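You operate a simulated robot arm through the tools that you are given. There is no shell and no other tool.

Carry out the task below with a simulated robot arm. There is one attempt and no reset: what you move stays moved.

JOB
Swab the blue lamp's window clean and lay the yellow cover on it.
Fine: wet the green swab in the cleaner tin first; all the salt film comes off; the swab goes back in its pot. What is to be rubbed or washed off counts as gone when no trace of it is left.

Only the result counts: the job must be done as asked and must still hold three seconds after the hand-in. Knocking over, shifting, dropping, spilling or breaking anything else fails it. A push-on lid holds only when it is set on centred and level and pressed home; a screw cap is set on level and turned clockwise until tight.

ROBOT AND FRAMES
A 6-joint arm with a two-finger parallel gripper, fixed in place. Base frame: the origin is at the foot of the arm, x ahead of it, y to its left, z up; the work surface is at about z = 0. Lengths are in m, angles in rad, forces in N, time in s.
With the tool pointing down near the work surface it reaches from about 0.14 to 0.58 m from the base axis. Its first joint turns from -1.152 to 1.152 rad. Payload 2.1 kg.
The TCP is the grasp point between the finger pads, 0.03 m short of the fingertips. In the tool frame z runs along the fingers and y along their closing line. Largest opening 0.094 m; finger width 0.028, thickness 0.01; the body of the gripper, 0.05 by 0.096 m, starts 0.055 m behind the TCP.
Orientation is told as [roll, pitch, yaw] about the base's x, y, z axes, in that order, counted from this pose: with the fingers straight down and closing along the base's y, the tool's x points along the base's -x, its y along +y and its z along -z.

CONTROLS
- The arm moves only by the tool servo_tool. Its argument "targets" is a list of rows, each a list of 6 numbers: the shift along the tool's x, y, z in m, then the turn, a rotation vector about the tool's x, y, z in rad. In form: [[dx, dy, dz, wx, wy, wz], ...]. A call has 1 to 20 rows; each row shifts and turns the commanded pose from where the row before left it, along the tool's axes as they then stand. "fingers" is the finger opening in m, from 0 to 0.094, set as the call begins (left out, the last holds). Rows are played at 5 a second. More than 0.05 m and 0.15 rad between two rows, or a gripper value outside its range, and nothing of the call is played. Where a pose cannot be reached the arm comes as near as it can. A force on the tool above 40 N (or 10 N above the force at the start of the call, whichever is more), or a blocked arm, ends the call early, and 0.2 s more pass. The fingers move at their own pace (about 0.072 m/s each) and stop on an object; they squeeze with about 40 N. The grip force told is the motor's: it shows also when the fingers shut on nothing. Time passes only in rows, and 0.2 s behind the last, so rows that do not move let the fingers close. The reply holds the time, the measured pose of the TCP, the force on the tool along the base axes, the opening and the grip force, in the units named above and with some noise, with the torque about the TCP (base axes, N m) and any sound that the robot's microphone picked up.
- Cameras (640 x 400 px; columns grow to the right, rows downward): "scene" is fixed at [0.0557, -0.3691, 0.4921]; the picture's right is [0.79, -0.61, 0.00], its down [-0.31, -0.40, -0.86] and it looks along [0.53, 0.68, -0.51] (base axes); focal length 214 px, centre (320, 200). "wrist" rides on the gripper at [0.076, 0.014, -0.102] in the tool frame; the picture's right is [-0.18, 0.98, 0.00], its down [-0.75, -0.14, -0.64] and it looks along [-0.63, -0.12, 0.77] (tool axes); focal length 243 px, centre (320, 200). There is no depth. A picture from a camera that has moved, and an enlarged one, comes with that camera's place and axes in the base frame and with its lens.
- get_image(camera): a new picture of that camera. The clock stands still meanwhile.
- close_up(camera, box): a new picture of the part [left, top, right, bottom] of that camera's present view, enlarged. The clock stands still meanwhile.
- job_done(): hands the job in; it is judged then, once.

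Places have to be worked out from the pictures, the camera data and where the tool is seen. Open the gripper and draw the arm clear of the work before you hand the job in, unless the task says otherwise.

The tools are called after "Call:" by a JSON object that holds its "method" and its "body". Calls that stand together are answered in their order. servo_tool: Moves the arm, as the interface text tells. Its arguments: {"type":"object","properties":{"targets":{"type":"array","items":{"type":"array","items":{"type":"number"}}},"fingers":{"type":"number"}},"required":["targets"]} The other tools are called the same way: get_image (camera) takes a picture; close_up (camera, box) takes an enlarged picture of a part of a camera's view; job_done () hands the job in.

At the start:

```text
time: 0.0
tool_pos: [0.2917, -0.0332, 0.4605]
orientation: [-0.001, 0.001, -0.001]
contact_force: [0.5, -0.4, 0.1]
ft_torque: [0.0, -0.01, -0.04]
finger_gap: 0.0939
grip_force: 0.0
```

scene: 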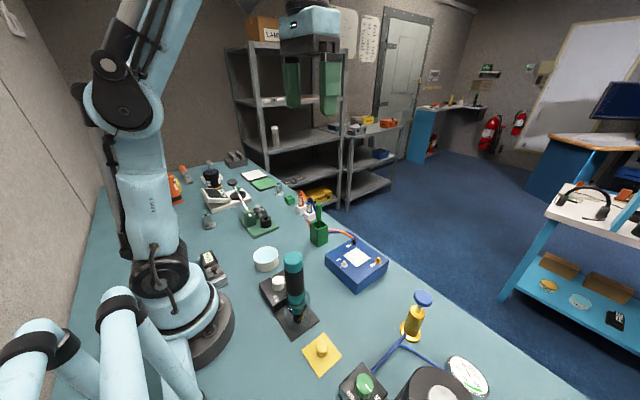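
wrist: 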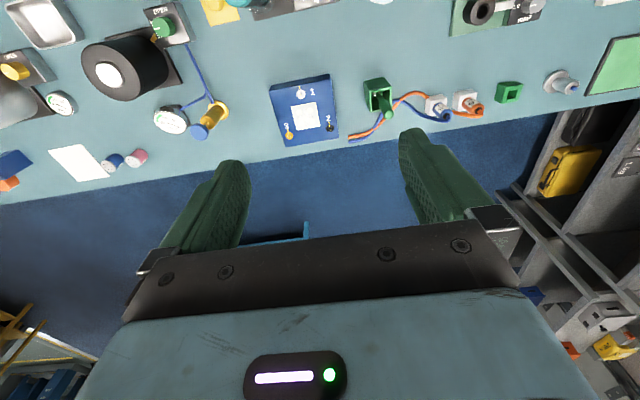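

I start by looking closer at the scene to identify the lamp, swab, cleaner tin and cover.

Call:
{"method": "close_up", "body": {"camera": "scene", "box": [240, 180, 400, 280]}}

Call:
{"method": "close_up", "body": {"camera": "scene", "box": [240, 280, 400, 380]}}

Call:
{"method": "close_up", "body": {"camera": "scene", "box": [160, 150, 320, 250]}}

Call:
{"method": "close_up", "body": {"camera": "scene", "box": [330, 280, 522, 400]}}

Call:
{"method": "close_up", "body": {"camera": "wrist", "box": [0, 0, 320, 200]}}

Call:
{"method": "close_up", "body": {"camera": "wrist", "box": [320, 0, 640, 200]}}

```text
4.00 times, centred on (320, 230) of scene
camera zoom: at [0.0557, -0.3691, 0.4921], right [0.79, -0.61, 0.0], down [-0.31, -0.4, -0.86], along [0.53, 0.68, -0.51], focal length 858 px, centre (320, 80)
```

zoom: 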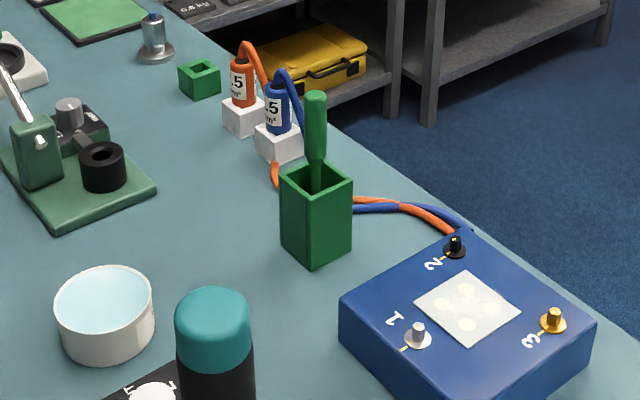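

```text
4.00 times, centred on (320, 330) of scene
camera zoom: at [0.0557, -0.3691, 0.4921], right [0.79, -0.61, 0.0], down [-0.31, -0.4, -0.86], along [0.53, 0.68, -0.51], focal length 858 px, centre (320, -320)
```

zoom: 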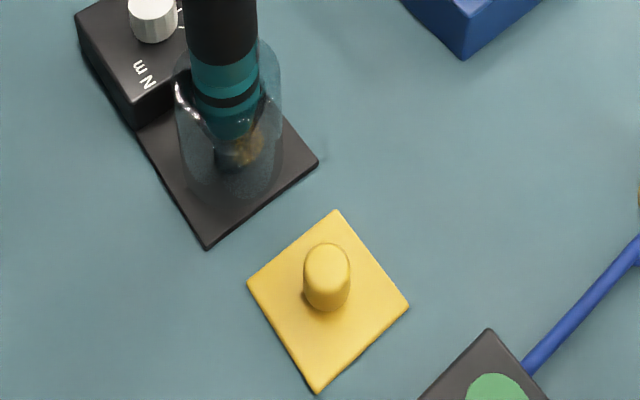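

```text
4.00 times, centred on (240, 200) of scene
camera zoom: at [0.0557, -0.3691, 0.4921], right [0.79, -0.61, 0.0], down [-0.31, -0.4, -0.86], along [0.53, 0.68, -0.51], focal length 858 px, centre (640, 200)
```

zoom: 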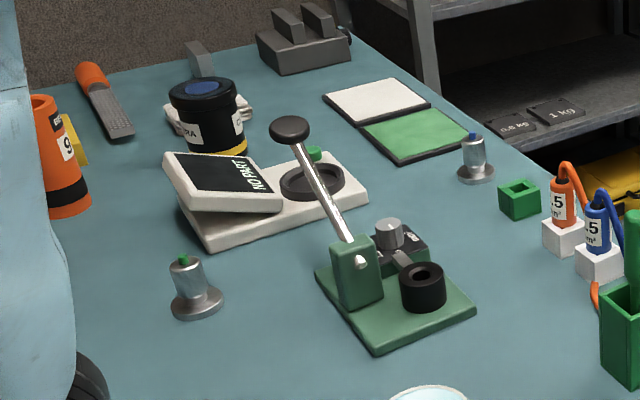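

```text
3.33 times, centred on (426, 340) of scene
camera zoom: at [0.0557, -0.3691, 0.4921], right [0.79, -0.61, 0.0], down [-0.31, -0.4, -0.86], along [0.53, 0.68, -0.51], focal length 715 px, centre (-33, -267)
```

zoom: 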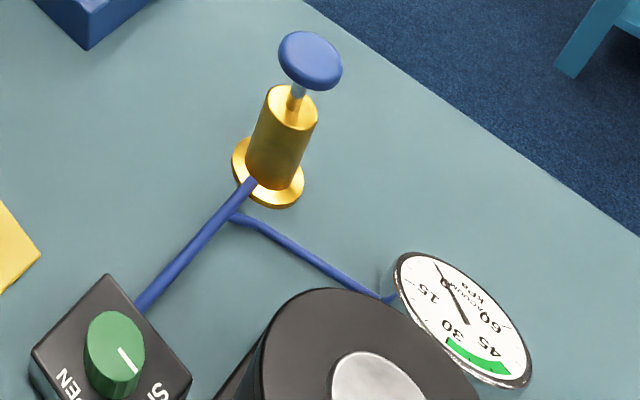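

```text
2.00 times, centred on (160, 100) of wrist
camera zoom: at [0.2147, -0.0172, 0.564], right [0.18, 0.98, 0.0], down [0.75, -0.14, 0.64], along [0.63, -0.12, -0.77], focal length 485 px, centre (640, 400)
```

zoom: 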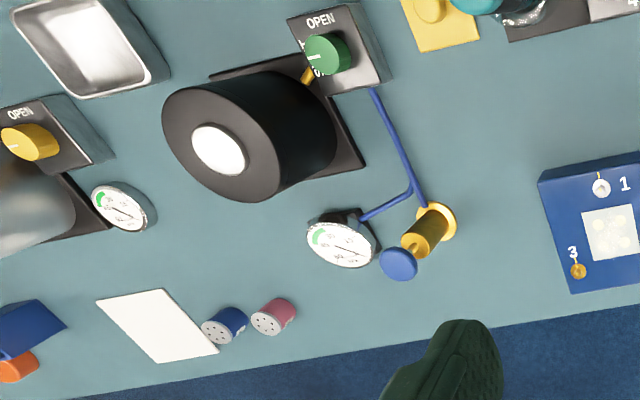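

```text
2.00 times, centred on (480, 100) of wrist
camera zoom: at [0.2147, -0.0172, 0.564], right [0.18, 0.98, 0.0], down [0.75, -0.14, 0.64], along [0.63, -0.12, -0.77], focal length 485 px, centre (0, 400)
```

zoom: 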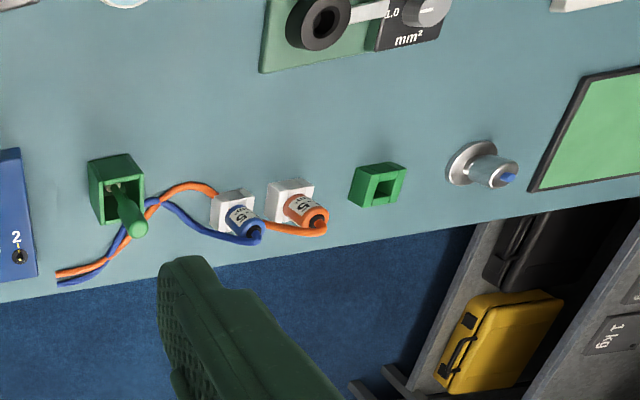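

The blue box with the whitish square window looks like the lamp (~(0.40, -0.09)), the pot with the green swab is near (0.385, 0.07), the white tin with light-blue fluid near (0.215, 0.09), the yellow cover near (0.19, -0.20). I take closer views of each from the present pose before moving.

Call:
{"method": "close_up", "body": {"camera": "wrist", "box": [250, 60, 410, 160]}}

Call:
{"method": "close_up", "body": {"camera": "scene", "box": [310, 220, 406, 300]}}

Call:
{"method": "close_up", "body": {"camera": "scene", "box": [290, 190, 354, 250]}}

Call:
{"method": "close_up", "body": {"camera": "scene", "box": [240, 235, 304, 285]}}

```text
4.00 times, centred on (330, 110) of wrist
camera zoom: at [0.2147, -0.0172, 0.564], right [0.18, 0.98, 0.0], down [0.75, -0.14, 0.64], along [0.63, -0.12, -0.77], focal length 970 px, centre (280, 560)
```

zoom: 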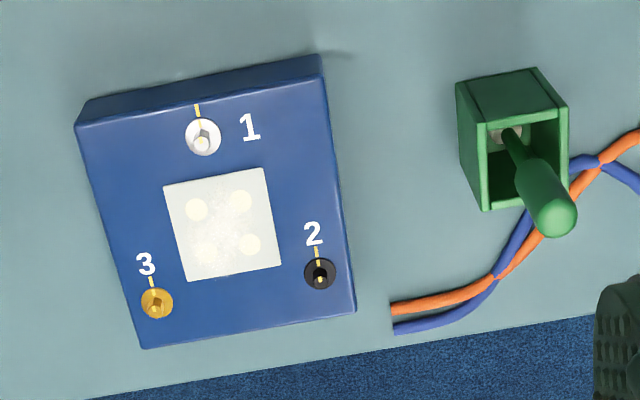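

```text
5.00 times, centred on (358, 260) of scene
camera zoom: at [0.0557, -0.3691, 0.4921], right [0.79, -0.61, 0.0], down [-0.31, -0.4, -0.86], along [0.53, 0.68, -0.51], focal length 1072 px, centre (130, -100)
```

zoom: 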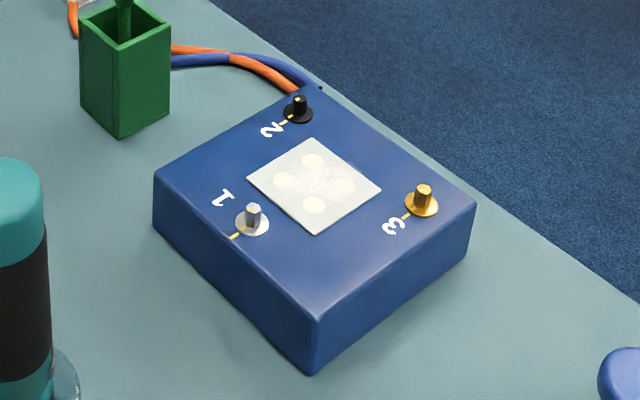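

```text
6.67 times, centred on (322, 220) of scene
camera zoom: at [0.0557, -0.3691, 0.4921], right [0.79, -0.61, 0.0], down [-0.31, -0.4, -0.86], along [0.53, 0.68, -0.51], focal length 1430 px, centre (307, 67)
```

zoom: 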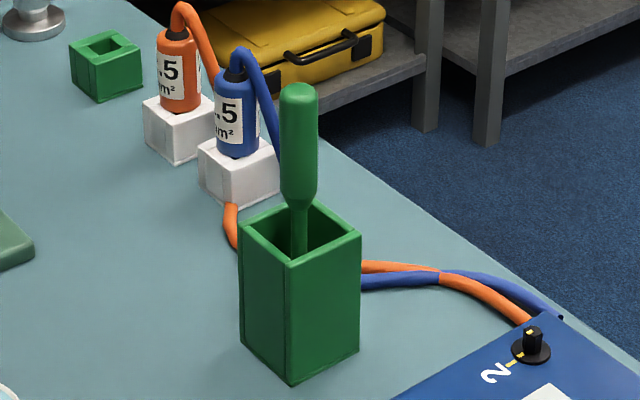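

```text
8.00 times, centred on (272, 260) of scene
camera zoom: at [0.0557, -0.3691, 0.4921], right [0.79, -0.61, 0.0], down [-0.31, -0.4, -0.86], along [0.53, 0.68, -0.51], focal length 1716 px, centre (704, -280)
```

zoom: 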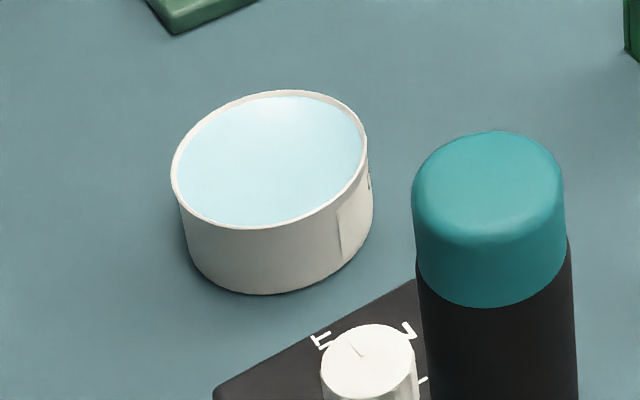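

The lamp top is at about z=0.045 with the window about 0.054 m square, centred around (0.405,-0.086); the pot is about 0.07 high at (0.394,0.072) with the swab handle upright to z≈0.154. I lower the arm to look at these from nearer.

Call:
{"method": "servo_tool", "body": {"targets": [[0, 0.012, 0.032, 0, 0, 0], [0, 0.012, 0.032, 0, 0, 0], [0, 0.012, 0.032, 0, 0, 0], [0, 0.012, 0.032, 0, 0, 0], [0, 0.012, 0.032, 0, 0, 0], [0, 0, 0, 0, 0, 0]], "fingers": 0.094}}

Call:
{"method": "get_image", "body": {"camera": "wrist"}}

Call:
{"method": "get_image", "body": {"camera": "scene"}}

```text
time: 1.4
tool_pos: [0.2931, 0.0274, 0.3003]
orientation: [-0.001, 0.0, 0.0]
contact_force: [0.5, -0.1, -0.4]
ft_torque: [0.02, 0.01, 0.01]
finger_gap: 0.0942
grip_force: 0.0
```

```text
taken
camera wrist: at [0.2158, 0.0434, 0.4038], right [0.18, 0.98, 0.0], down [0.75, -0.14, 0.64], along [0.63, -0.12, -0.77], focal length 243 px, centre (320, 200)
```

wrist: 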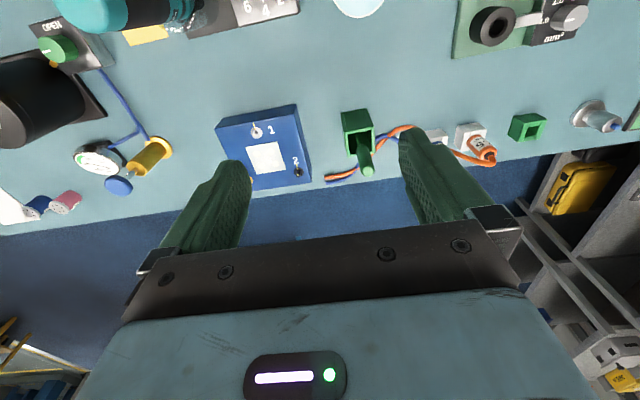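

```text
taken
```

scene: 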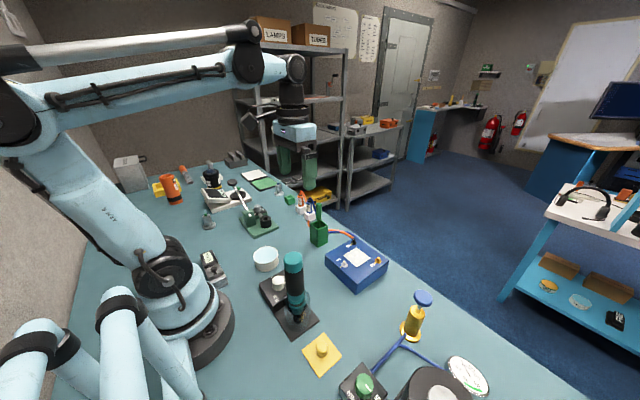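

I zoom in on the pot with the swab, the window and the tin from here.

Call:
{"method": "close_up", "body": {"camera": "wrist", "box": [330, 90, 410, 190]}}

Call:
{"method": "close_up", "body": {"camera": "wrist", "box": [205, 95, 325, 195]}}

Call:
{"method": "close_up", "body": {"camera": "wrist", "box": [300, 0, 460, 100]}}

```text
4.00 times, centred on (370, 140) of wrist
camera zoom: at [0.2158, 0.0434, 0.4038], right [0.18, 0.98, 0.0], down [0.75, -0.14, 0.64], along [0.63, -0.12, -0.77], focal length 970 px, centre (120, 440)
```

zoom: 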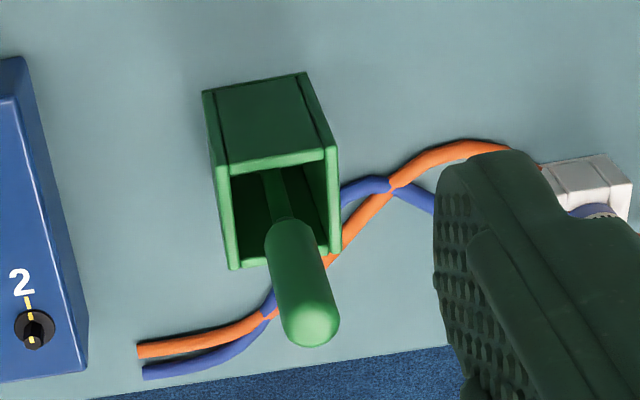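

```text
4.00 times, centred on (265, 145) of wrist
camera zoom: at [0.2158, 0.0434, 0.4038], right [0.18, 0.98, 0.0], down [0.75, -0.14, 0.64], along [0.63, -0.12, -0.77], focal length 970 px, centre (540, 420)
```

zoom: 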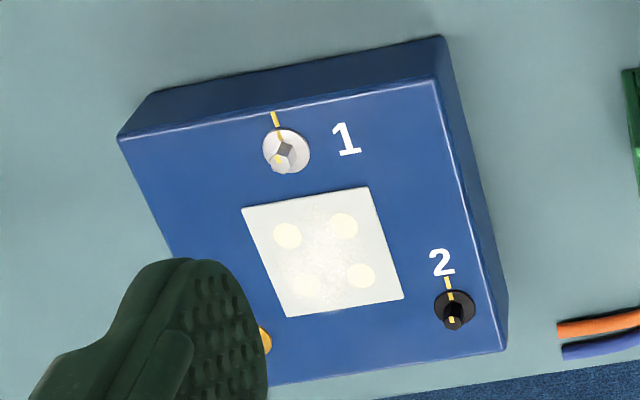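

```text
4.00 times, centred on (380, 50) of wrist
camera zoom: at [0.2158, 0.0434, 0.4038], right [0.18, 0.98, 0.0], down [0.75, -0.14, 0.64], along [0.63, -0.12, -0.77], focal length 970 px, centre (80, 800)
```

zoom: 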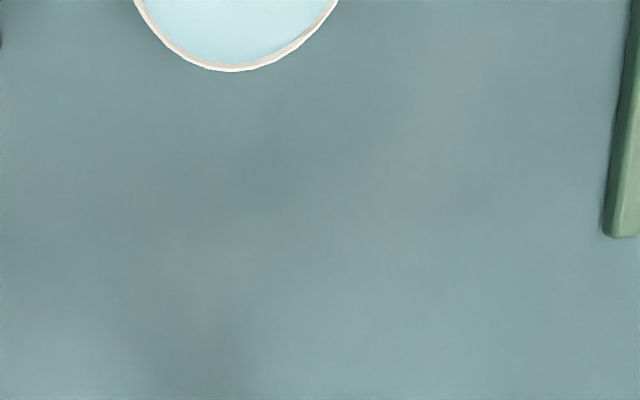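

The handle and the pot both come out centred near (0.391, 0.0715), thick handle from z≈0.09 to 0.155. I move over it with a moderate opening, stopping with the fingertips just above the handle to check alignment.

Call:
{"method": "servo_tool", "body": {"targets": [[-0.02, 0.009, 0, 0, 0, 0], [-0.02, 0.009, 0, 0, 0, 0], [-0.02, 0.009, 0, 0, 0, 0], [-0.02, 0.009, 0, 0, 0, 0], [-0.018, 0.008, 0, 0, 0, 0], [0, 0, 0.03, 0, 0, 0], [0, 0, 0.03, 0, 0, 0], [0, 0, 0.03, 0, 0, 0], [0, 0, 0, 0, 0, 0]], "fingers": 0.05}}

Call:
{"method": "get_image", "body": {"camera": "wrist"}}

Call:
{"method": "close_up", "body": {"camera": "scene", "box": [270, 160, 366, 260]}}

```text
time: 3.4
tool_pos: [0.3906, 0.0717, 0.2085]
orientation: [0.0, 0.0, 0.0]
contact_force: [0.3, 0.0, 0.7]
ft_torque: [0.0, 0.03, -0.02]
finger_gap: 0.0498
grip_force: 0.0
```

```text
taken
camera wrist: at [0.3141, 0.0868, 0.3118], right [0.18, 0.98, 0.0], down [0.75, -0.14, 0.64], along [0.63, -0.12, -0.77], focal length 243 px, centre (320, 200)
```

wrist: 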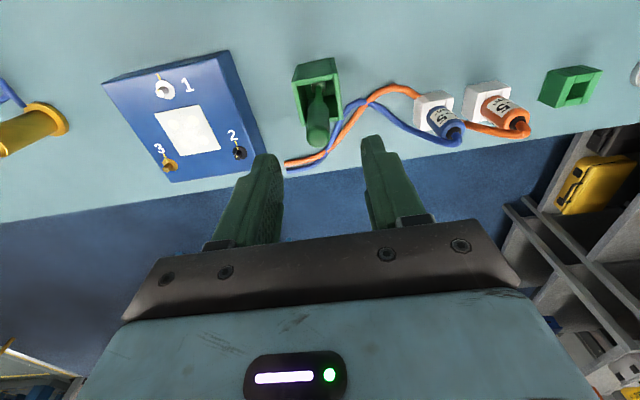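

```text
4.00 times, centred on (318, 210) of scene
camera zoom: at [0.0557, -0.3691, 0.4921], right [0.79, -0.61, 0.0], down [-0.31, -0.4, -0.86], along [0.53, 0.68, -0.51], focal length 858 px, centre (328, 160)
```

zoom: 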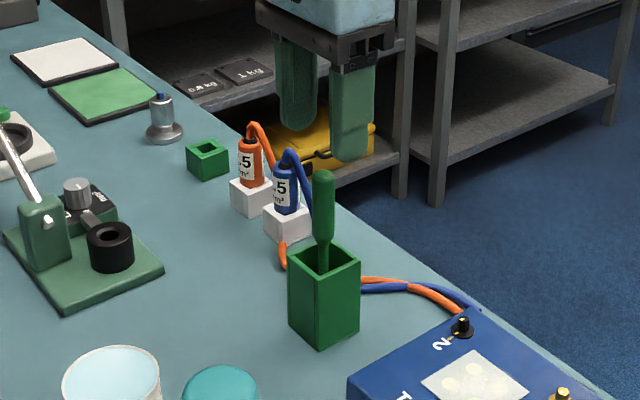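

The handle sits between the fingertips in both views. I go down to TCP z≈0.125 and then close on the handle.

Call:
{"method": "servo_tool", "body": {"targets": [[0, 0, 0.02, 0, 0, 0], [0, 0, 0.02, 0, 0, 0], [0, 0, 0.02, 0, 0, 0], [0, 0, 0.0125, 0, 0, 0], [0, 0, 0.01, 0, 0, 0], [0, 0, 0, 0, 0, 0]], "fingers": 0.05}}

Call:
{"method": "close_up", "body": {"camera": "scene", "box": [270, 160, 366, 260]}}

Call:
{"method": "get_image", "body": {"camera": "wrist"}}

```text
time: 4.8
tool_pos: [0.3895, 0.0718, 0.1275]
orientation: [-0.001, 0.001, 0.0]
contact_force: [-0.1, -0.5, -0.2]
ft_torque: [-0.02, 0.0, 0.0]
finger_gap: 0.0501
grip_force: 0.1
```

```text
4.00 times, centred on (318, 210) of scene
camera zoom: at [0.0557, -0.3691, 0.4921], right [0.79, -0.61, 0.0], down [-0.31, -0.4, -0.86], along [0.53, 0.68, -0.51], focal length 858 px, centre (328, 160)
```

zoom: 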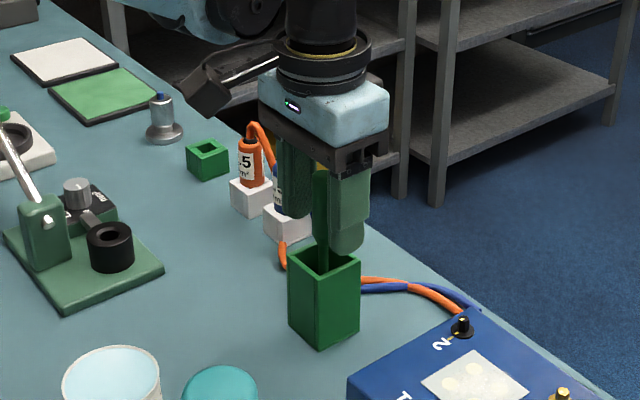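

```text
taken
camera wrist: at [0.3127, 0.0868, 0.2309], right [0.18, 0.98, 0.0], down [0.75, -0.14, 0.64], along [0.63, -0.12, -0.77], focal length 243 px, centre (320, 200)
```

wrist: 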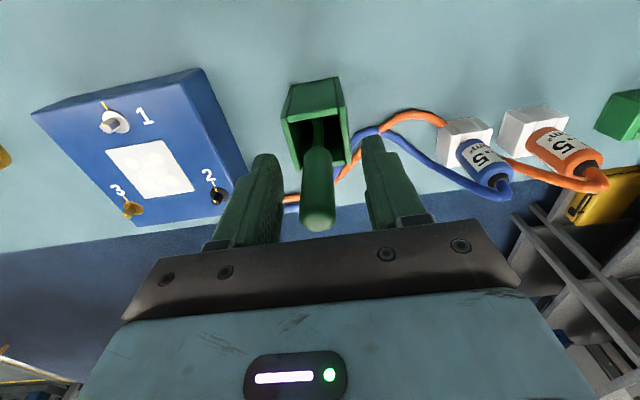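

The handle is centred between the pads, so I close the fingers on it.

Call:
{"method": "servo_tool", "body": {"targets": [[0, 0, 0, 0, 0, 0], [0, 0, 0, 0, 0, 0], [0, 0, 0, 0, 0, 0], [0, 0, 0, 0, 0, 0]], "fingers": 0.0}}

Call:
{"method": "close_up", "body": {"camera": "wrist", "box": [240, 60, 400, 260]}}

```text
time: 5.8
tool_pos: [0.3893, 0.0721, 0.1277]
orientation: [0.0, 0.001, 0.0]
contact_force: [0.2, 1.0, -0.5]
ft_torque: [0.02, -0.01, 0.01]
finger_gap: 0.0155
grip_force: 40.3
```

```text
2.00 times, centred on (320, 160) of wrist
camera zoom: at [0.3127, 0.0868, 0.2311], right [0.18, 0.98, 0.0], down [0.75, -0.14, 0.64], along [0.63, -0.12, -0.77], focal length 485 px, centre (320, 280)
```

zoom: 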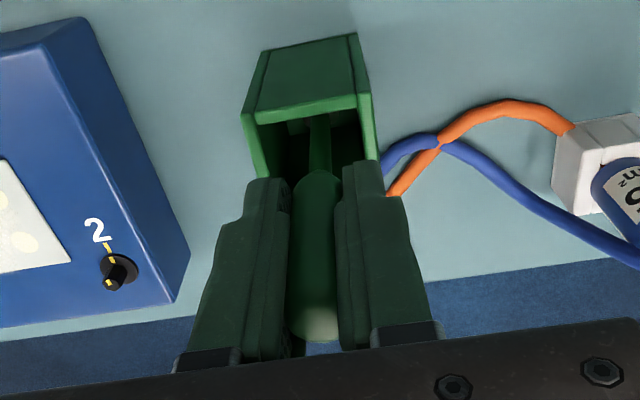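

Gripped with a gap of 0.0155 m. I lift straight up 0.03 first and then on to 0.15 m above, watching that the pot stays.

Call:
{"method": "servo_tool", "body": {"targets": [[0, 0, -0.01, 0, 0, 0], [0, 0, -0.02, 0, 0, 0], [0, 0, -0.03, 0, 0, 0], [0, 0, -0.03, 0, 0, 0], [0, 0, -0.03, 0, 0, 0], [0, 0, -0.03, 0, 0, 0], [0, 0, 0, 0, 0, 0]]}}

Call:
{"method": "close_up", "body": {"camera": "scene", "box": [260, 130, 388, 260]}}

Call:
{"method": "get_image", "body": {"camera": "wrist"}}

```text
time: 7.4
tool_pos: [0.3904, 0.073, 0.2792]
orientation: [0.001, 0.0, 0.0]
contact_force: [-0.2, 0.3, -0.2]
ft_torque: [0.0, 0.02, -0.01]
finger_gap: 0.0157
grip_force: 40.0
```

```text
3.08 times, centred on (324, 195) of scene
camera zoom: at [0.0557, -0.3691, 0.4921], right [0.79, -0.61, 0.0], down [-0.31, -0.4, -0.86], along [0.53, 0.68, -0.51], focal length 660 px, centre (308, 215)
```

zoom: 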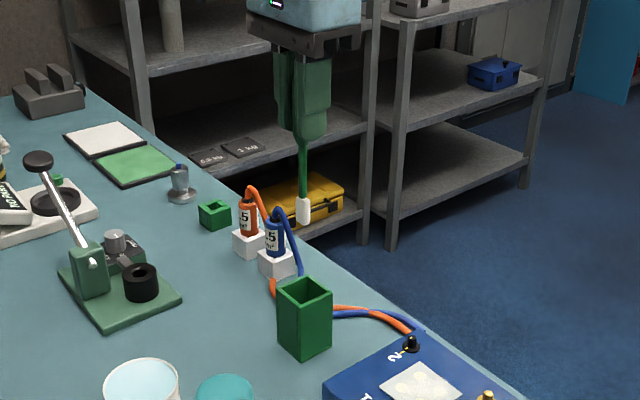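

```text
taken
camera wrist: at [0.3129, 0.0875, 0.3825], right [0.18, 0.98, 0.0], down [0.75, -0.14, 0.64], along [0.63, -0.12, -0.77], focal length 243 px, centre (320, 200)
```

wrist: 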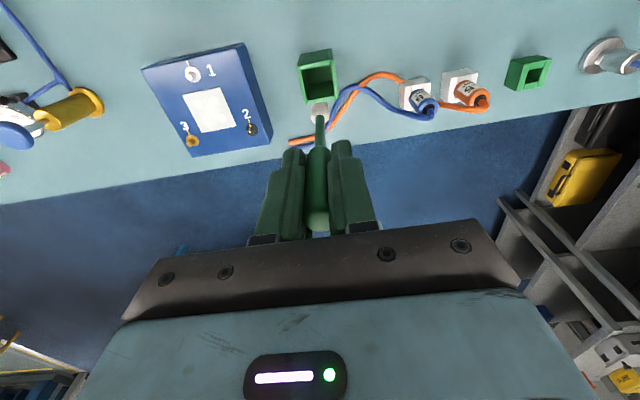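

The swab is out with a small white head at the bottom, and the pot stayed in place. I zoom in to measure the head's tip.

Call:
{"method": "close_up", "body": {"camera": "scene", "box": [300, 150, 340, 220]}}

Call:
{"method": "close_up", "body": {"camera": "wrist", "box": [280, 80, 360, 160]}}

Call:
{"method": "close_up", "body": {"camera": "wrist", "box": [135, 35, 285, 165]}}

```text
5.71 times, centred on (320, 185) of scene
camera zoom: at [0.0557, -0.3691, 0.4921], right [0.79, -0.61, 0.0], down [-0.31, -0.4, -0.86], along [0.53, 0.68, -0.51], focal length 1226 px, centre (320, 286)
```

zoom: 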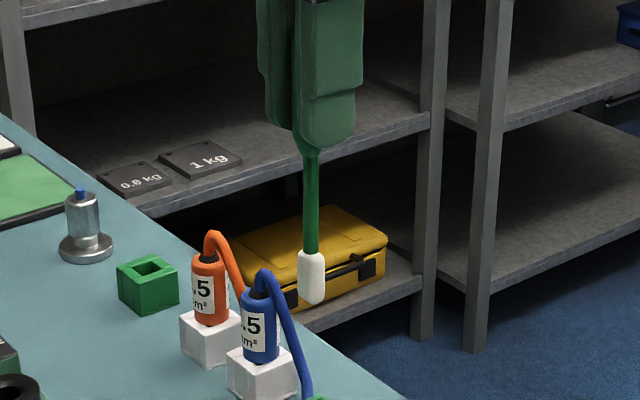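

```text
5.00 times, centred on (320, 120) of wrist
camera zoom: at [0.3129, 0.0875, 0.3825], right [0.18, 0.98, 0.0], down [0.75, -0.14, 0.64], along [0.63, -0.12, -0.77], focal length 1213 px, centre (320, 600)
```

zoom: 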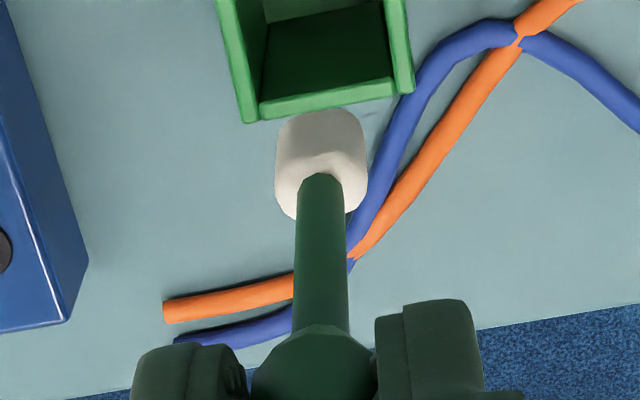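

```text
3.08 times, centred on (210, 100) of wrist
camera zoom: at [0.3129, 0.0875, 0.3825], right [0.18, 0.98, 0.0], down [0.75, -0.14, 0.64], along [0.63, -0.12, -0.77], focal length 746 px, centre (658, 508)
```

zoom: 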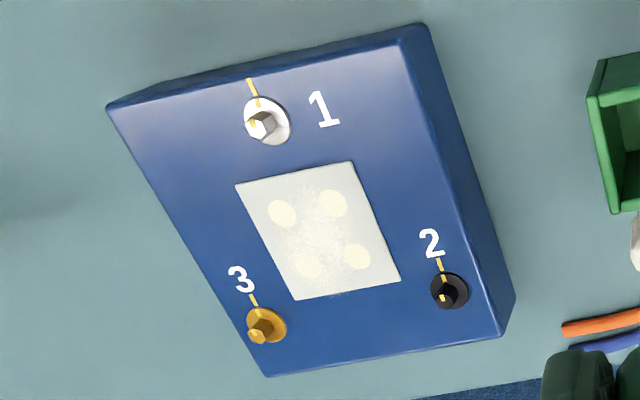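

The head's tip is about 0.121 m below the TCP, head about 14 mm wide. The tin (0.033 high, radius 0.034) I judge to be centred at (0.210, 0.091); I move over it and check before dipping.

Call:
{"method": "servo_tool", "body": {"targets": [[0.036, 0.0036, 0, 0, 0, 0], [0.036, 0.0036, 0, 0, 0, 0], [0.036, 0.0036, 0, 0, 0, 0], [0.036, 0.0036, 0, 0, 0, 0], [0.036, 0.0036, 0, 0, 0, 0], [0, 0, 0.03, 0, 0, 0], [0, 0, 0.03, 0, 0, 0], [0, 0, 0.02, 0, 0, 0], [0, 0, 0, 0, 0, 0]]}}

Call:
{"method": "close_up", "body": {"camera": "scene", "box": [220, 190, 316, 290]}}

Call:
{"method": "get_image", "body": {"camera": "wrist"}}

```text
time: 9.4
tool_pos: [0.2084, 0.0883, 0.1993]
orientation: [0.0, 0.0, 0.001]
contact_force: [0.3, -0.2, -0.2]
ft_torque: [0.0, 0.02, -0.01]
finger_gap: 0.0158
grip_force: 40.3
```

```text
4.00 times, centred on (268, 240) of scene
camera zoom: at [0.0557, -0.3691, 0.4921], right [0.79, -0.61, 0.0], down [-0.31, -0.4, -0.86], along [0.53, 0.68, -0.51], focal length 858 px, centre (528, 40)
```

zoom: 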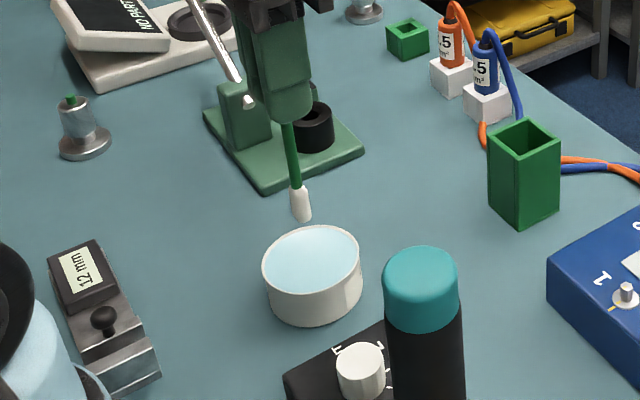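

```text
taken
camera wrist: at [0.1316, 0.1046, 0.3029], right [0.18, 0.98, 0.0], down [0.75, -0.14, 0.64], along [0.63, -0.12, -0.77], focal length 243 px, centre (320, 200)
```

wrist: 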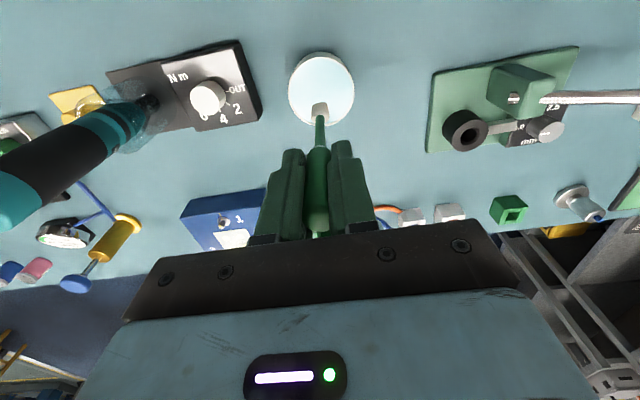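

The head is over the tin's middle. I lower until the tip is about 15 mm above the table, hold, and look.

Call:
{"method": "servo_tool", "body": {"targets": [[0, 0.002, 0.02, 0, 0, 0], [0, 0, 0.02, 0, 0, 0], [0, 0, 0.01, 0, 0, 0], [0, 0, 0.008, 0, 0, 0], [0, 0, 0.004, 0, 0, 0], [0, 0, 0, 0, 0, 0], [0, 0, 0, 0, 0, 0]]}}

Call:
{"method": "close_up", "body": {"camera": "scene", "box": [220, 190, 316, 290]}}

```text
time: 11.0
tool_pos: [0.2098, 0.0919, 0.1367]
orientation: [0.001, 0.001, 0.0]
contact_force: [1.1, -0.1, 35.0]
ft_torque: [0.0, -0.16, 0.0]
finger_gap: 0.0158
grip_force: 40.2
```

```text
4.00 times, centred on (268, 240) of scene
camera zoom: at [0.0556, -0.3691, 0.492], right [0.79, -0.61, 0.0], down [-0.31, -0.4, -0.86], along [0.53, 0.68, -0.51], focal length 858 px, centre (528, 40)
```

zoom: 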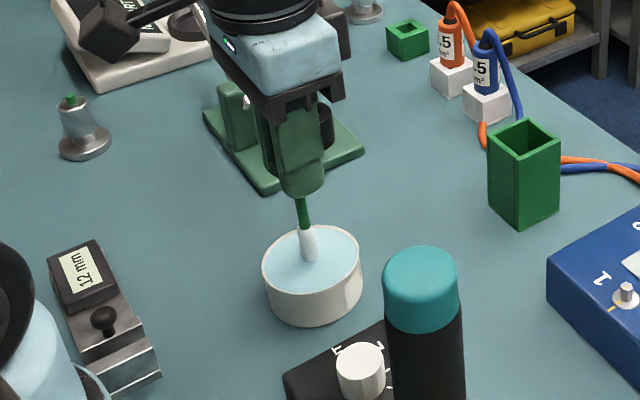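

The force shows 35 N up, so the tip is already on the tin's floor. I ease off a few millimetres and read again.

Call:
{"method": "servo_tool", "body": {"targets": [[0, 0, -0.003, 0, 0, 0], [0, 0, 0, 0, 0, 0]]}}

Call:
{"method": "close_up", "body": {"camera": "scene", "box": [252, 220, 300, 280]}}

```text
time: 11.6
tool_pos: [0.2093, 0.0919, 0.1386]
orientation: [0.0, 0.0, 0.001]
contact_force: [0.2, 0.1, -0.5]
ft_torque: [-0.02, -0.01, 0.01]
finger_gap: 0.016
grip_force: 40.0
```

```text
6.67 times, centred on (276, 250) of scene
camera zoom: at [0.0557, -0.3691, 0.4921], right [0.79, -0.61, 0.0], down [-0.31, -0.4, -0.86], along [0.53, 0.68, -0.51], focal length 1430 px, centre (613, -133)
```

zoom: 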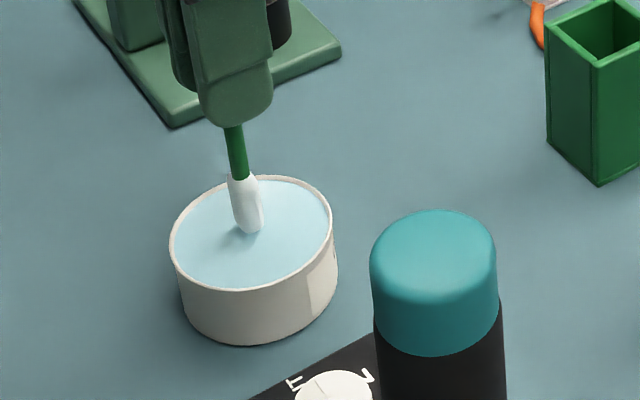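

In this view the stem between fingertips and head looks shorter: the swab met the cleaner surface near z≈0.03 and slid up in the grip. I raise it clear and measure again, and check whether the head looks wet.

Call:
{"method": "servo_tool", "body": {"targets": [[0, 0, -0.01, 0, 0, 0], [0, 0, -0.02, 0, 0, 0], [0, 0, -0.03, 0, 0, 0], [0, 0, 0, 0, 0, 0]]}}

Call:
{"method": "close_up", "body": {"camera": "scene", "box": [240, 190, 320, 270]}}

Call:
{"method": "close_up", "body": {"camera": "wrist", "box": [240, 60, 400, 260]}}

```text
time: 12.6
tool_pos: [0.209, 0.0933, 0.1996]
orientation: [0.0, 0.0, 0.002]
contact_force: [0.2, -1.1, 0.0]
ft_torque: [0.04, 0.03, 0.02]
finger_gap: 0.016
grip_force: 40.0
```

```text
5.00 times, centred on (280, 230) of scene
camera zoom: at [0.0557, -0.3691, 0.4921], right [0.79, -0.61, 0.0], down [-0.31, -0.4, -0.86], along [0.53, 0.68, -0.51], focal length 1072 px, centre (520, 50)
```

zoom: 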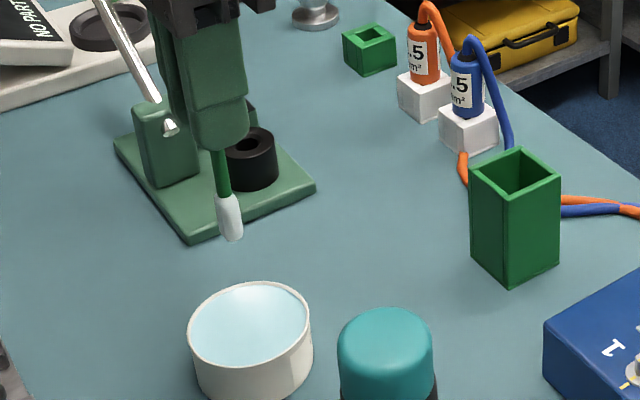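

```text
2.00 times, centred on (320, 160) of wrist
camera zoom: at [0.1326, 0.1082, 0.3028], right [0.18, 0.98, 0.0], down [0.75, -0.14, 0.64], along [0.63, -0.12, -0.77], focal length 485 px, centre (320, 280)
```

zoom: 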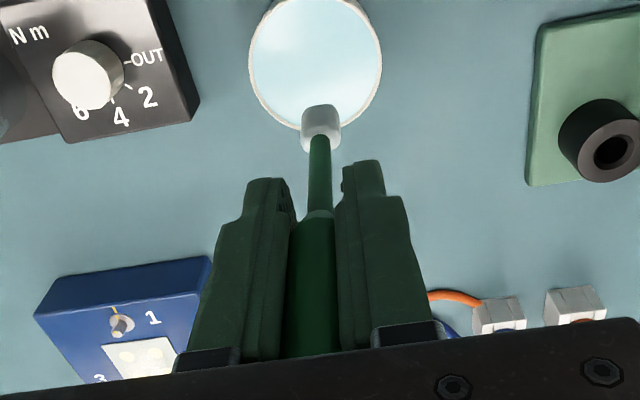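

Call:
{"method": "close_up", "body": {"camera": "scene", "box": [272, 215, 296, 245]}}

Call:
{"method": "close_up", "body": {"camera": "wrist", "box": [300, 100, 340, 150]}}

```text
13.33 times, centred on (284, 230) of scene
camera zoom: at [0.0557, -0.3691, 0.4921], right [0.79, -0.61, 0.0], down [-0.31, -0.4, -0.86], along [0.53, 0.68, -0.51], focal length 2860 px, centre (800, -200)
```

zoom: 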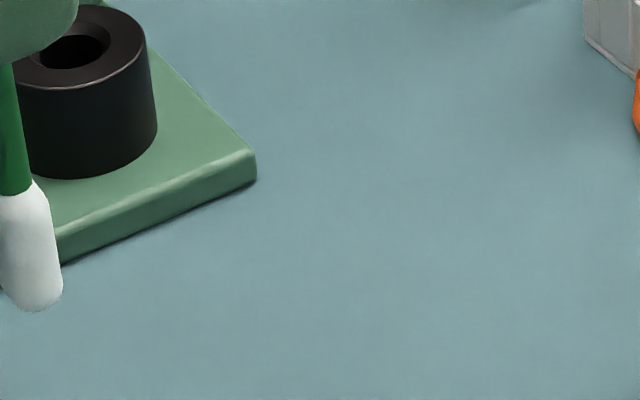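

```text
8.00 times, centred on (320, 125) of wrist
camera zoom: at [0.1326, 0.1082, 0.3028], right [0.18, 0.98, 0.0], down [0.75, -0.14, 0.64], along [0.63, -0.12, -0.77], focal length 1941 px, centre (320, 800)
```

zoom: 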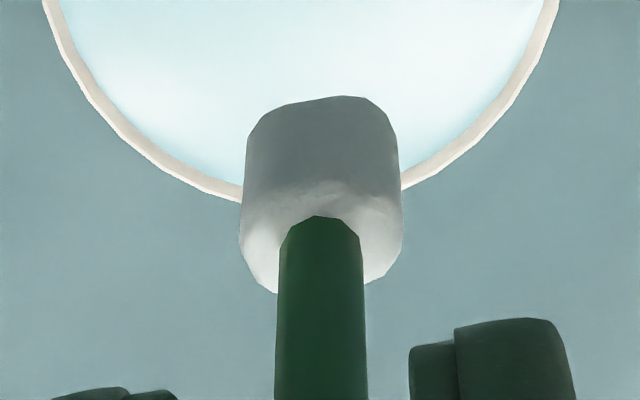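

The head's lower part now shows grey/wet with a wet line, so it is wetted; the swab has slid about 20 mm up, so tip is now ≈0.10 m below the TCP. I raise and carry it over the lamp window, which I judge centred at (0.403, -0.083) with top at z≈0.046.

Call:
{"method": "servo_tool", "body": {"targets": [[0, 0, -0.025, 0, 0, 0], [0, 0, -0.025, 0, 0, 0], [-0.0277, -0.0251, 0, 0, 0, 0], [-0.0277, -0.0251, 0, 0, 0, 0], [-0.0277, -0.0251, 0, 0, 0, 0], [-0.0277, -0.0251, 0, 0, 0, 0], [-0.0277, -0.0251, 0, 0, 0, 0], [-0.0277, -0.0251, 0, 0, 0, 0], [-0.0277, -0.0251, 0, 0, 0, 0], [0, 0, 0, 0, 0, 0]]}}

Call:
{"method": "get_image", "body": {"camera": "wrist"}}

Call:
{"method": "close_up", "body": {"camera": "scene", "box": [290, 180, 418, 300]}}

```text
time: 14.8
tool_pos: [0.4055, -0.0848, 0.2496]
orientation: [-0.001, -0.001, 0.0]
contact_force: [-0.8, 0.0, -0.5]
ft_torque: [-0.01, 0.02, 0.01]
finger_gap: 0.0159
grip_force: 40.5
```

```text
taken
camera wrist: at [0.3277, -0.069, 0.3527], right [0.18, 0.98, 0.0], down [0.75, -0.14, 0.64], along [0.63, -0.12, -0.77], focal length 243 px, centre (320, 200)
```

wrist: 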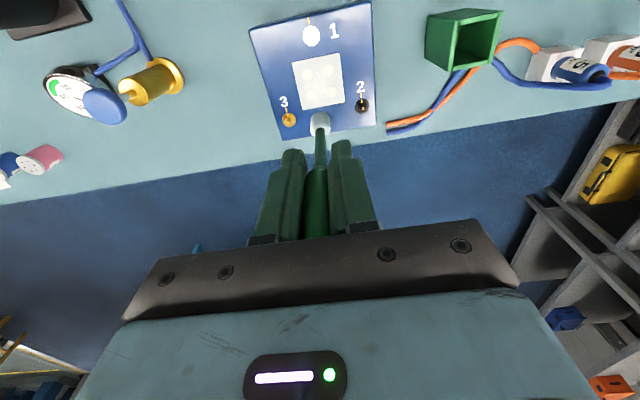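

```text
3.33 times, centred on (354, 240) of scene
camera zoom: at [0.0557, -0.3691, 0.4921], right [0.79, -0.61, 0.0], down [-0.31, -0.4, -0.86], along [0.53, 0.68, -0.51], focal length 715 px, centre (207, 67)
```

zoom: 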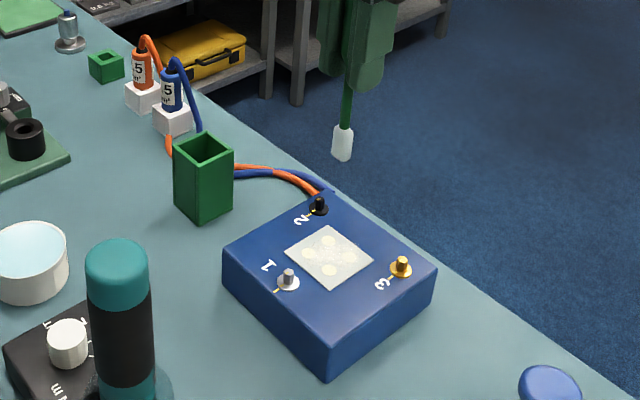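

I zoom the wrist view on the window to locate it relative to the tool and see the film.

Call:
{"method": "close_up", "body": {"camera": "wrist", "box": [280, 40, 360, 120]}}

Call:
{"method": "close_up", "body": {"camera": "wrist", "box": [240, 0, 400, 150]}}

Call:
{"method": "close_up", "body": {"camera": "scene", "box": [335, 235, 385, 285]}}

```text
5.00 times, centred on (320, 80) of wrist
camera zoom: at [0.3277, -0.069, 0.3527], right [0.18, 0.98, 0.0], down [0.75, -0.14, 0.64], along [0.63, -0.12, -0.77], focal length 1213 px, centre (320, 800)
```

zoom: 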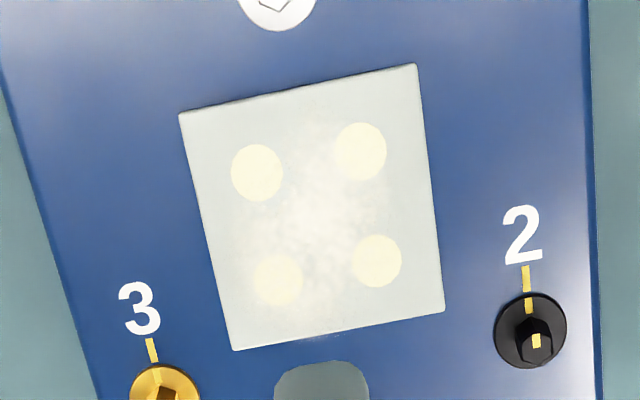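

```text
2.67 times, centred on (320, 75) of wrist
camera zoom: at [0.3277, -0.069, 0.3527], right [0.18, 0.98, 0.0], down [0.75, -0.14, 0.64], along [0.63, -0.12, -0.77], focal length 647 px, centre (320, 533)
```

zoom: 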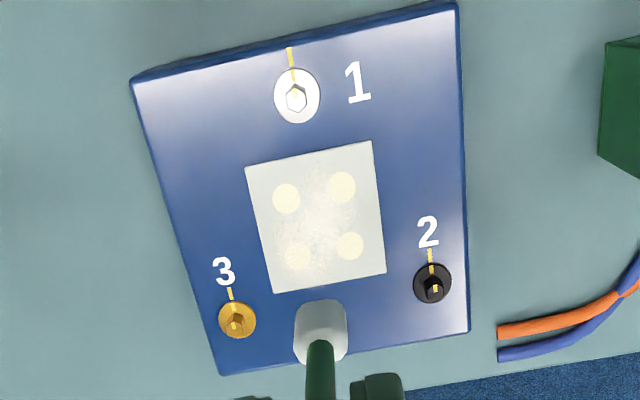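

```text
8.00 times, centred on (360, 260) of scene
camera zoom: at [0.0557, -0.3691, 0.4921], right [0.79, -0.61, 0.0], down [-0.31, -0.4, -0.86], along [0.53, 0.68, -0.51], focal length 1716 px, centre (0, -280)
```

zoom: 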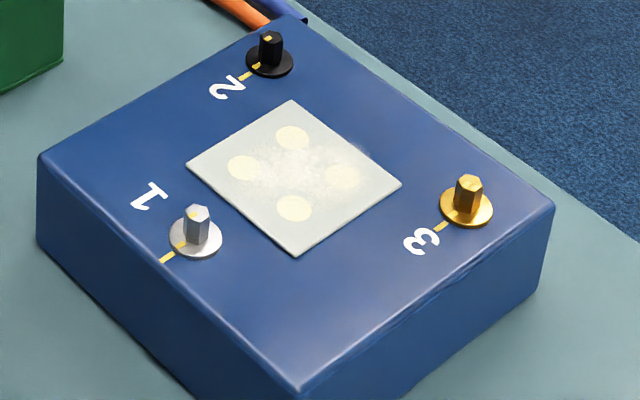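

The tool is within 1 mm of being over the window's centre, and the film shows as a whitish cloud around the middle and far-left. I lower to just above the window.

Call:
{"method": "servo_tool", "body": {"targets": [[0, 0, 0.03, 0, 0, 0], [0, 0, 0.03, 0, 0, 0], [0, 0, 0.02, 0, 0, 0], [0, 0, 0.01, 0, 0, 0], [0, 0, 0, 0, 0, 0]]}}

Call:
{"method": "close_up", "body": {"camera": "scene", "box": [320, 200, 400, 300]}}

Call:
{"method": "close_up", "body": {"camera": "wrist", "box": [240, 40, 400, 200]}}

```text
time: 16.0
tool_pos: [0.403, -0.0847, 0.1584]
orientation: [0.0, 0.0, 0.002]
contact_force: [-0.3, 0.6, 0.4]
ft_torque: [0.03, -0.01, 0.01]
finger_gap: 0.0161
grip_force: 40.2
```

```text
4.00 times, centred on (360, 250) of scene
camera zoom: at [0.0557, -0.3691, 0.4921], right [0.79, -0.61, 0.0], down [-0.31, -0.4, -0.86], along [0.53, 0.68, -0.51], focal length 858 px, centre (160, 0)
```

zoom: 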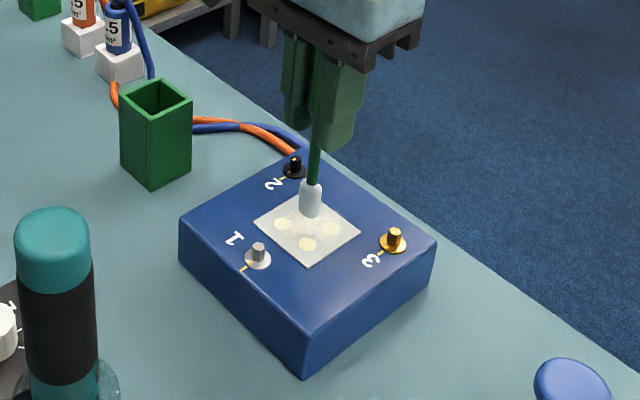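

```text
2.50 times, centred on (320, 120) of wrist
camera zoom: at [0.3269, -0.0694, 0.2623], right [0.18, 0.98, 0.0], down [0.75, -0.14, 0.64], along [0.63, -0.12, -0.77], focal length 606 px, centre (320, 400)
```

zoom: 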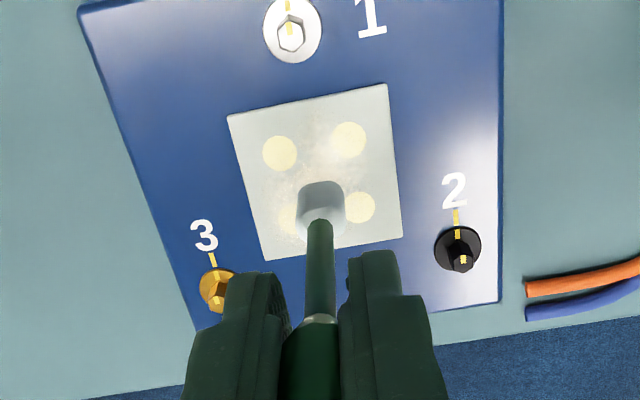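

The tip hovers about 8–9 mm over the window's centre. I go down 5 mm, then creep in 1 mm steps watching the force.

Call:
{"method": "servo_tool", "body": {"targets": [[0, 0, 0.003, 0, 0, 0], [0, 0, 0.002, 0, 0, 0], [0, 0, 0, 0, 0, 0]]}}

Call:
{"method": "servo_tool", "body": {"targets": [[0, 0, 0.001, 0, 0, 0], [0, 0, 0, 0, 0, 0]]}}

Call:
{"method": "servo_tool", "body": {"targets": [[0, 0, 0.001, 0, 0, 0], [0, 0, 0, 0, 0, 0]]}}

```text
time: 16.8
tool_pos: [0.4033, -0.0852, 0.1551]
orientation: [0.002, 0.0, 0.0]
contact_force: [0.3, 0.2, -1.3]
ft_torque: [-0.02, 0.01, 0.01]
finger_gap: 0.016
grip_force: 40.2
```

```text
time: 17.4
tool_pos: [0.4031, -0.0844, 0.1535]
orientation: [0.0, 0.0, 0.0]
contact_force: [0.1, 0.6, -0.2]
ft_torque: [0.01, -0.03, -0.06]
finger_gap: 0.0159
grip_force: 39.6
```

```text
time: 18.0
tool_pos: [0.4042, -0.085, 0.1527]
orientation: [-0.001, 0.0, -0.002]
contact_force: [-0.3, 0.4, -0.4]
ft_torque: [-0.01, -0.01, 0.01]
finger_gap: 0.0162
grip_force: 40.4
```

No contact yet at z≈0.1525; I keep creeping by 1 mm.

Call:
{"method": "servo_tool", "body": {"targets": [[0, 0, 0.001, 0, 0, 0], [0, 0, 0, 0, 0, 0]]}}

Call:
{"method": "servo_tool", "body": {"targets": [[0, 0, 0.001, 0, 0, 0], [0, 0, 0, 0, 0, 0]]}}

Call:
{"method": "close_up", "body": {"camera": "scene", "box": [340, 225, 380, 275]}}

```text
time: 18.6
tool_pos: [0.4041, -0.0845, 0.1509]
orientation: [-0.001, -0.001, -0.001]
contact_force: [1.0, -0.4, -0.5]
ft_torque: [0.03, -0.01, -0.02]
finger_gap: 0.0156
grip_force: 39.8
```

```text
time: 19.2
tool_pos: [0.4051, -0.0844, 0.1516]
orientation: [0.0, -0.001, 0.001]
contact_force: [-0.4, -0.2, 0.6]
ft_torque: [-0.02, -0.02, 0.01]
finger_gap: 0.0158
grip_force: 39.8
```

```text
8.00 times, centred on (360, 250) of scene
camera zoom: at [0.0557, -0.3691, 0.4921], right [0.79, -0.61, 0.0], down [-0.31, -0.4, -0.86], along [0.53, 0.68, -0.51], focal length 1716 px, centre (0, -200)
```

zoom: 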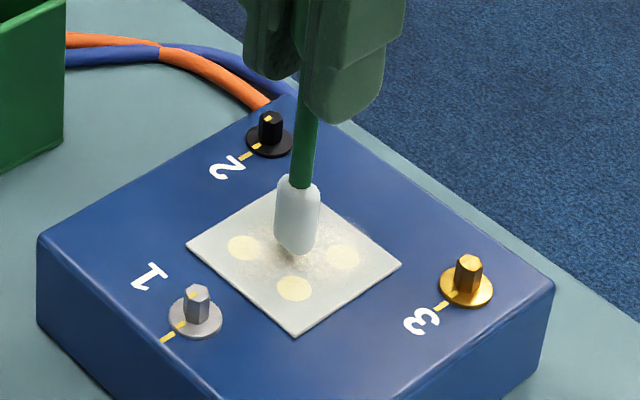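

Tip is visibly just above or touching. I continue 1 mm at a time.

Call:
{"method": "servo_tool", "body": {"targets": [[0, 0, 0.001, 0, 0, 0], [0, 0, 0, 0, 0, 0]]}}

Call:
{"method": "servo_tool", "body": {"targets": [[0, 0, 0.001, 0, 0, 0], [0, 0, 0, 0, 0, 0]]}}

```text
time: 19.8
tool_pos: [0.4048, -0.085, 0.1495]
orientation: [0.0, 0.001, 0.0]
contact_force: [1.0, 0.0, 0.7]
ft_torque: [-0.01, 0.01, 0.0]
finger_gap: 0.0162
grip_force: 40.0
```

```text
time: 20.4
tool_pos: [0.4041, -0.0845, 0.1488]
orientation: [0.001, -0.001, 0.0]
contact_force: [-0.7, 0.3, 0.2]
ft_torque: [-0.01, 0.03, 0.03]
finger_gap: 0.0161
grip_force: 40.0
```

Call:
{"method": "servo_tool", "body": {"targets": [[0, 0, 0.001, 0, 0, 0], [0, 0, 0, 0, 0, 0]]}}

Call:
{"method": "close_up", "body": {"camera": "scene", "box": [350, 235, 374, 265]}}

```text
time: 21.0
tool_pos: [0.4038, -0.085, 0.147]
orientation: [0.0, -0.001, 0.0]
contact_force: [-0.4, 0.5, -0.6]
ft_torque: [-0.02, -0.03, -0.03]
finger_gap: 0.0161
grip_force: 39.9
```

```text
13.33 times, centred on (362, 250) of scene
camera zoom: at [0.0557, -0.3691, 0.4921], right [0.79, -0.61, 0.0], down [-0.31, -0.4, -0.86], along [0.53, 0.68, -0.51], focal length 2860 px, centre (-240, -467)
```

zoom: 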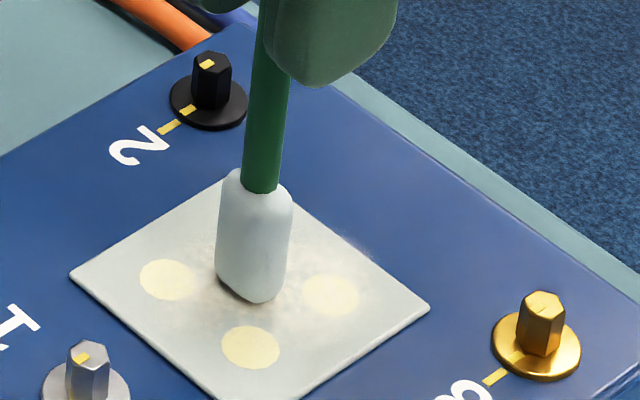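

I label the next step: shadow and tip nearly meet, so I press on in 1 mm steps until a force shows.

Call:
{"method": "servo_tool", "body": {"targets": [[0, 0, 0.001, 0, 0, 0], [0, 0, 0, 0, 0, 0]]}}

Call:
{"method": "servo_tool", "body": {"targets": [[0, 0, 0.0007, 0, 0, 0], [0, 0, 0, 0, 0, 0]]}}

```text
time: 21.6
tool_pos: [0.4045, -0.0847, 0.1471]
orientation: [0.002, 0.0, 0.0]
contact_force: [0.3, 0.8, 27.8]
ft_torque: [0.09, 0.01, 0.02]
finger_gap: 0.0156
grip_force: 39.9
```

```text
time: 22.2
tool_pos: [0.4045, -0.0853, 0.1466]
orientation: [0.001, 0.0, -0.001]
contact_force: [-0.8, 0.0, 29.4]
ft_torque: [0.0, -0.01, 0.01]
finger_gap: 0.0154
grip_force: 40.3
```

Contact: 28–29 N, and stiff. I ease off by 0.6 mm to get a light pressure.

Call:
{"method": "servo_tool", "body": {"targets": [[0, 0, -0.0006, 0, 0, 0], [0, 0, 0, 0, 0, 0]]}}

```text
time: 22.8
tool_pos: [0.4042, -0.0836, 0.1464]
orientation: [0.0, 0.001, -0.001]
contact_force: [-0.2, -0.6, 10.1]
ft_torque: [-0.04, -0.06, 0.0]
finger_gap: 0.0153
grip_force: 39.7
```

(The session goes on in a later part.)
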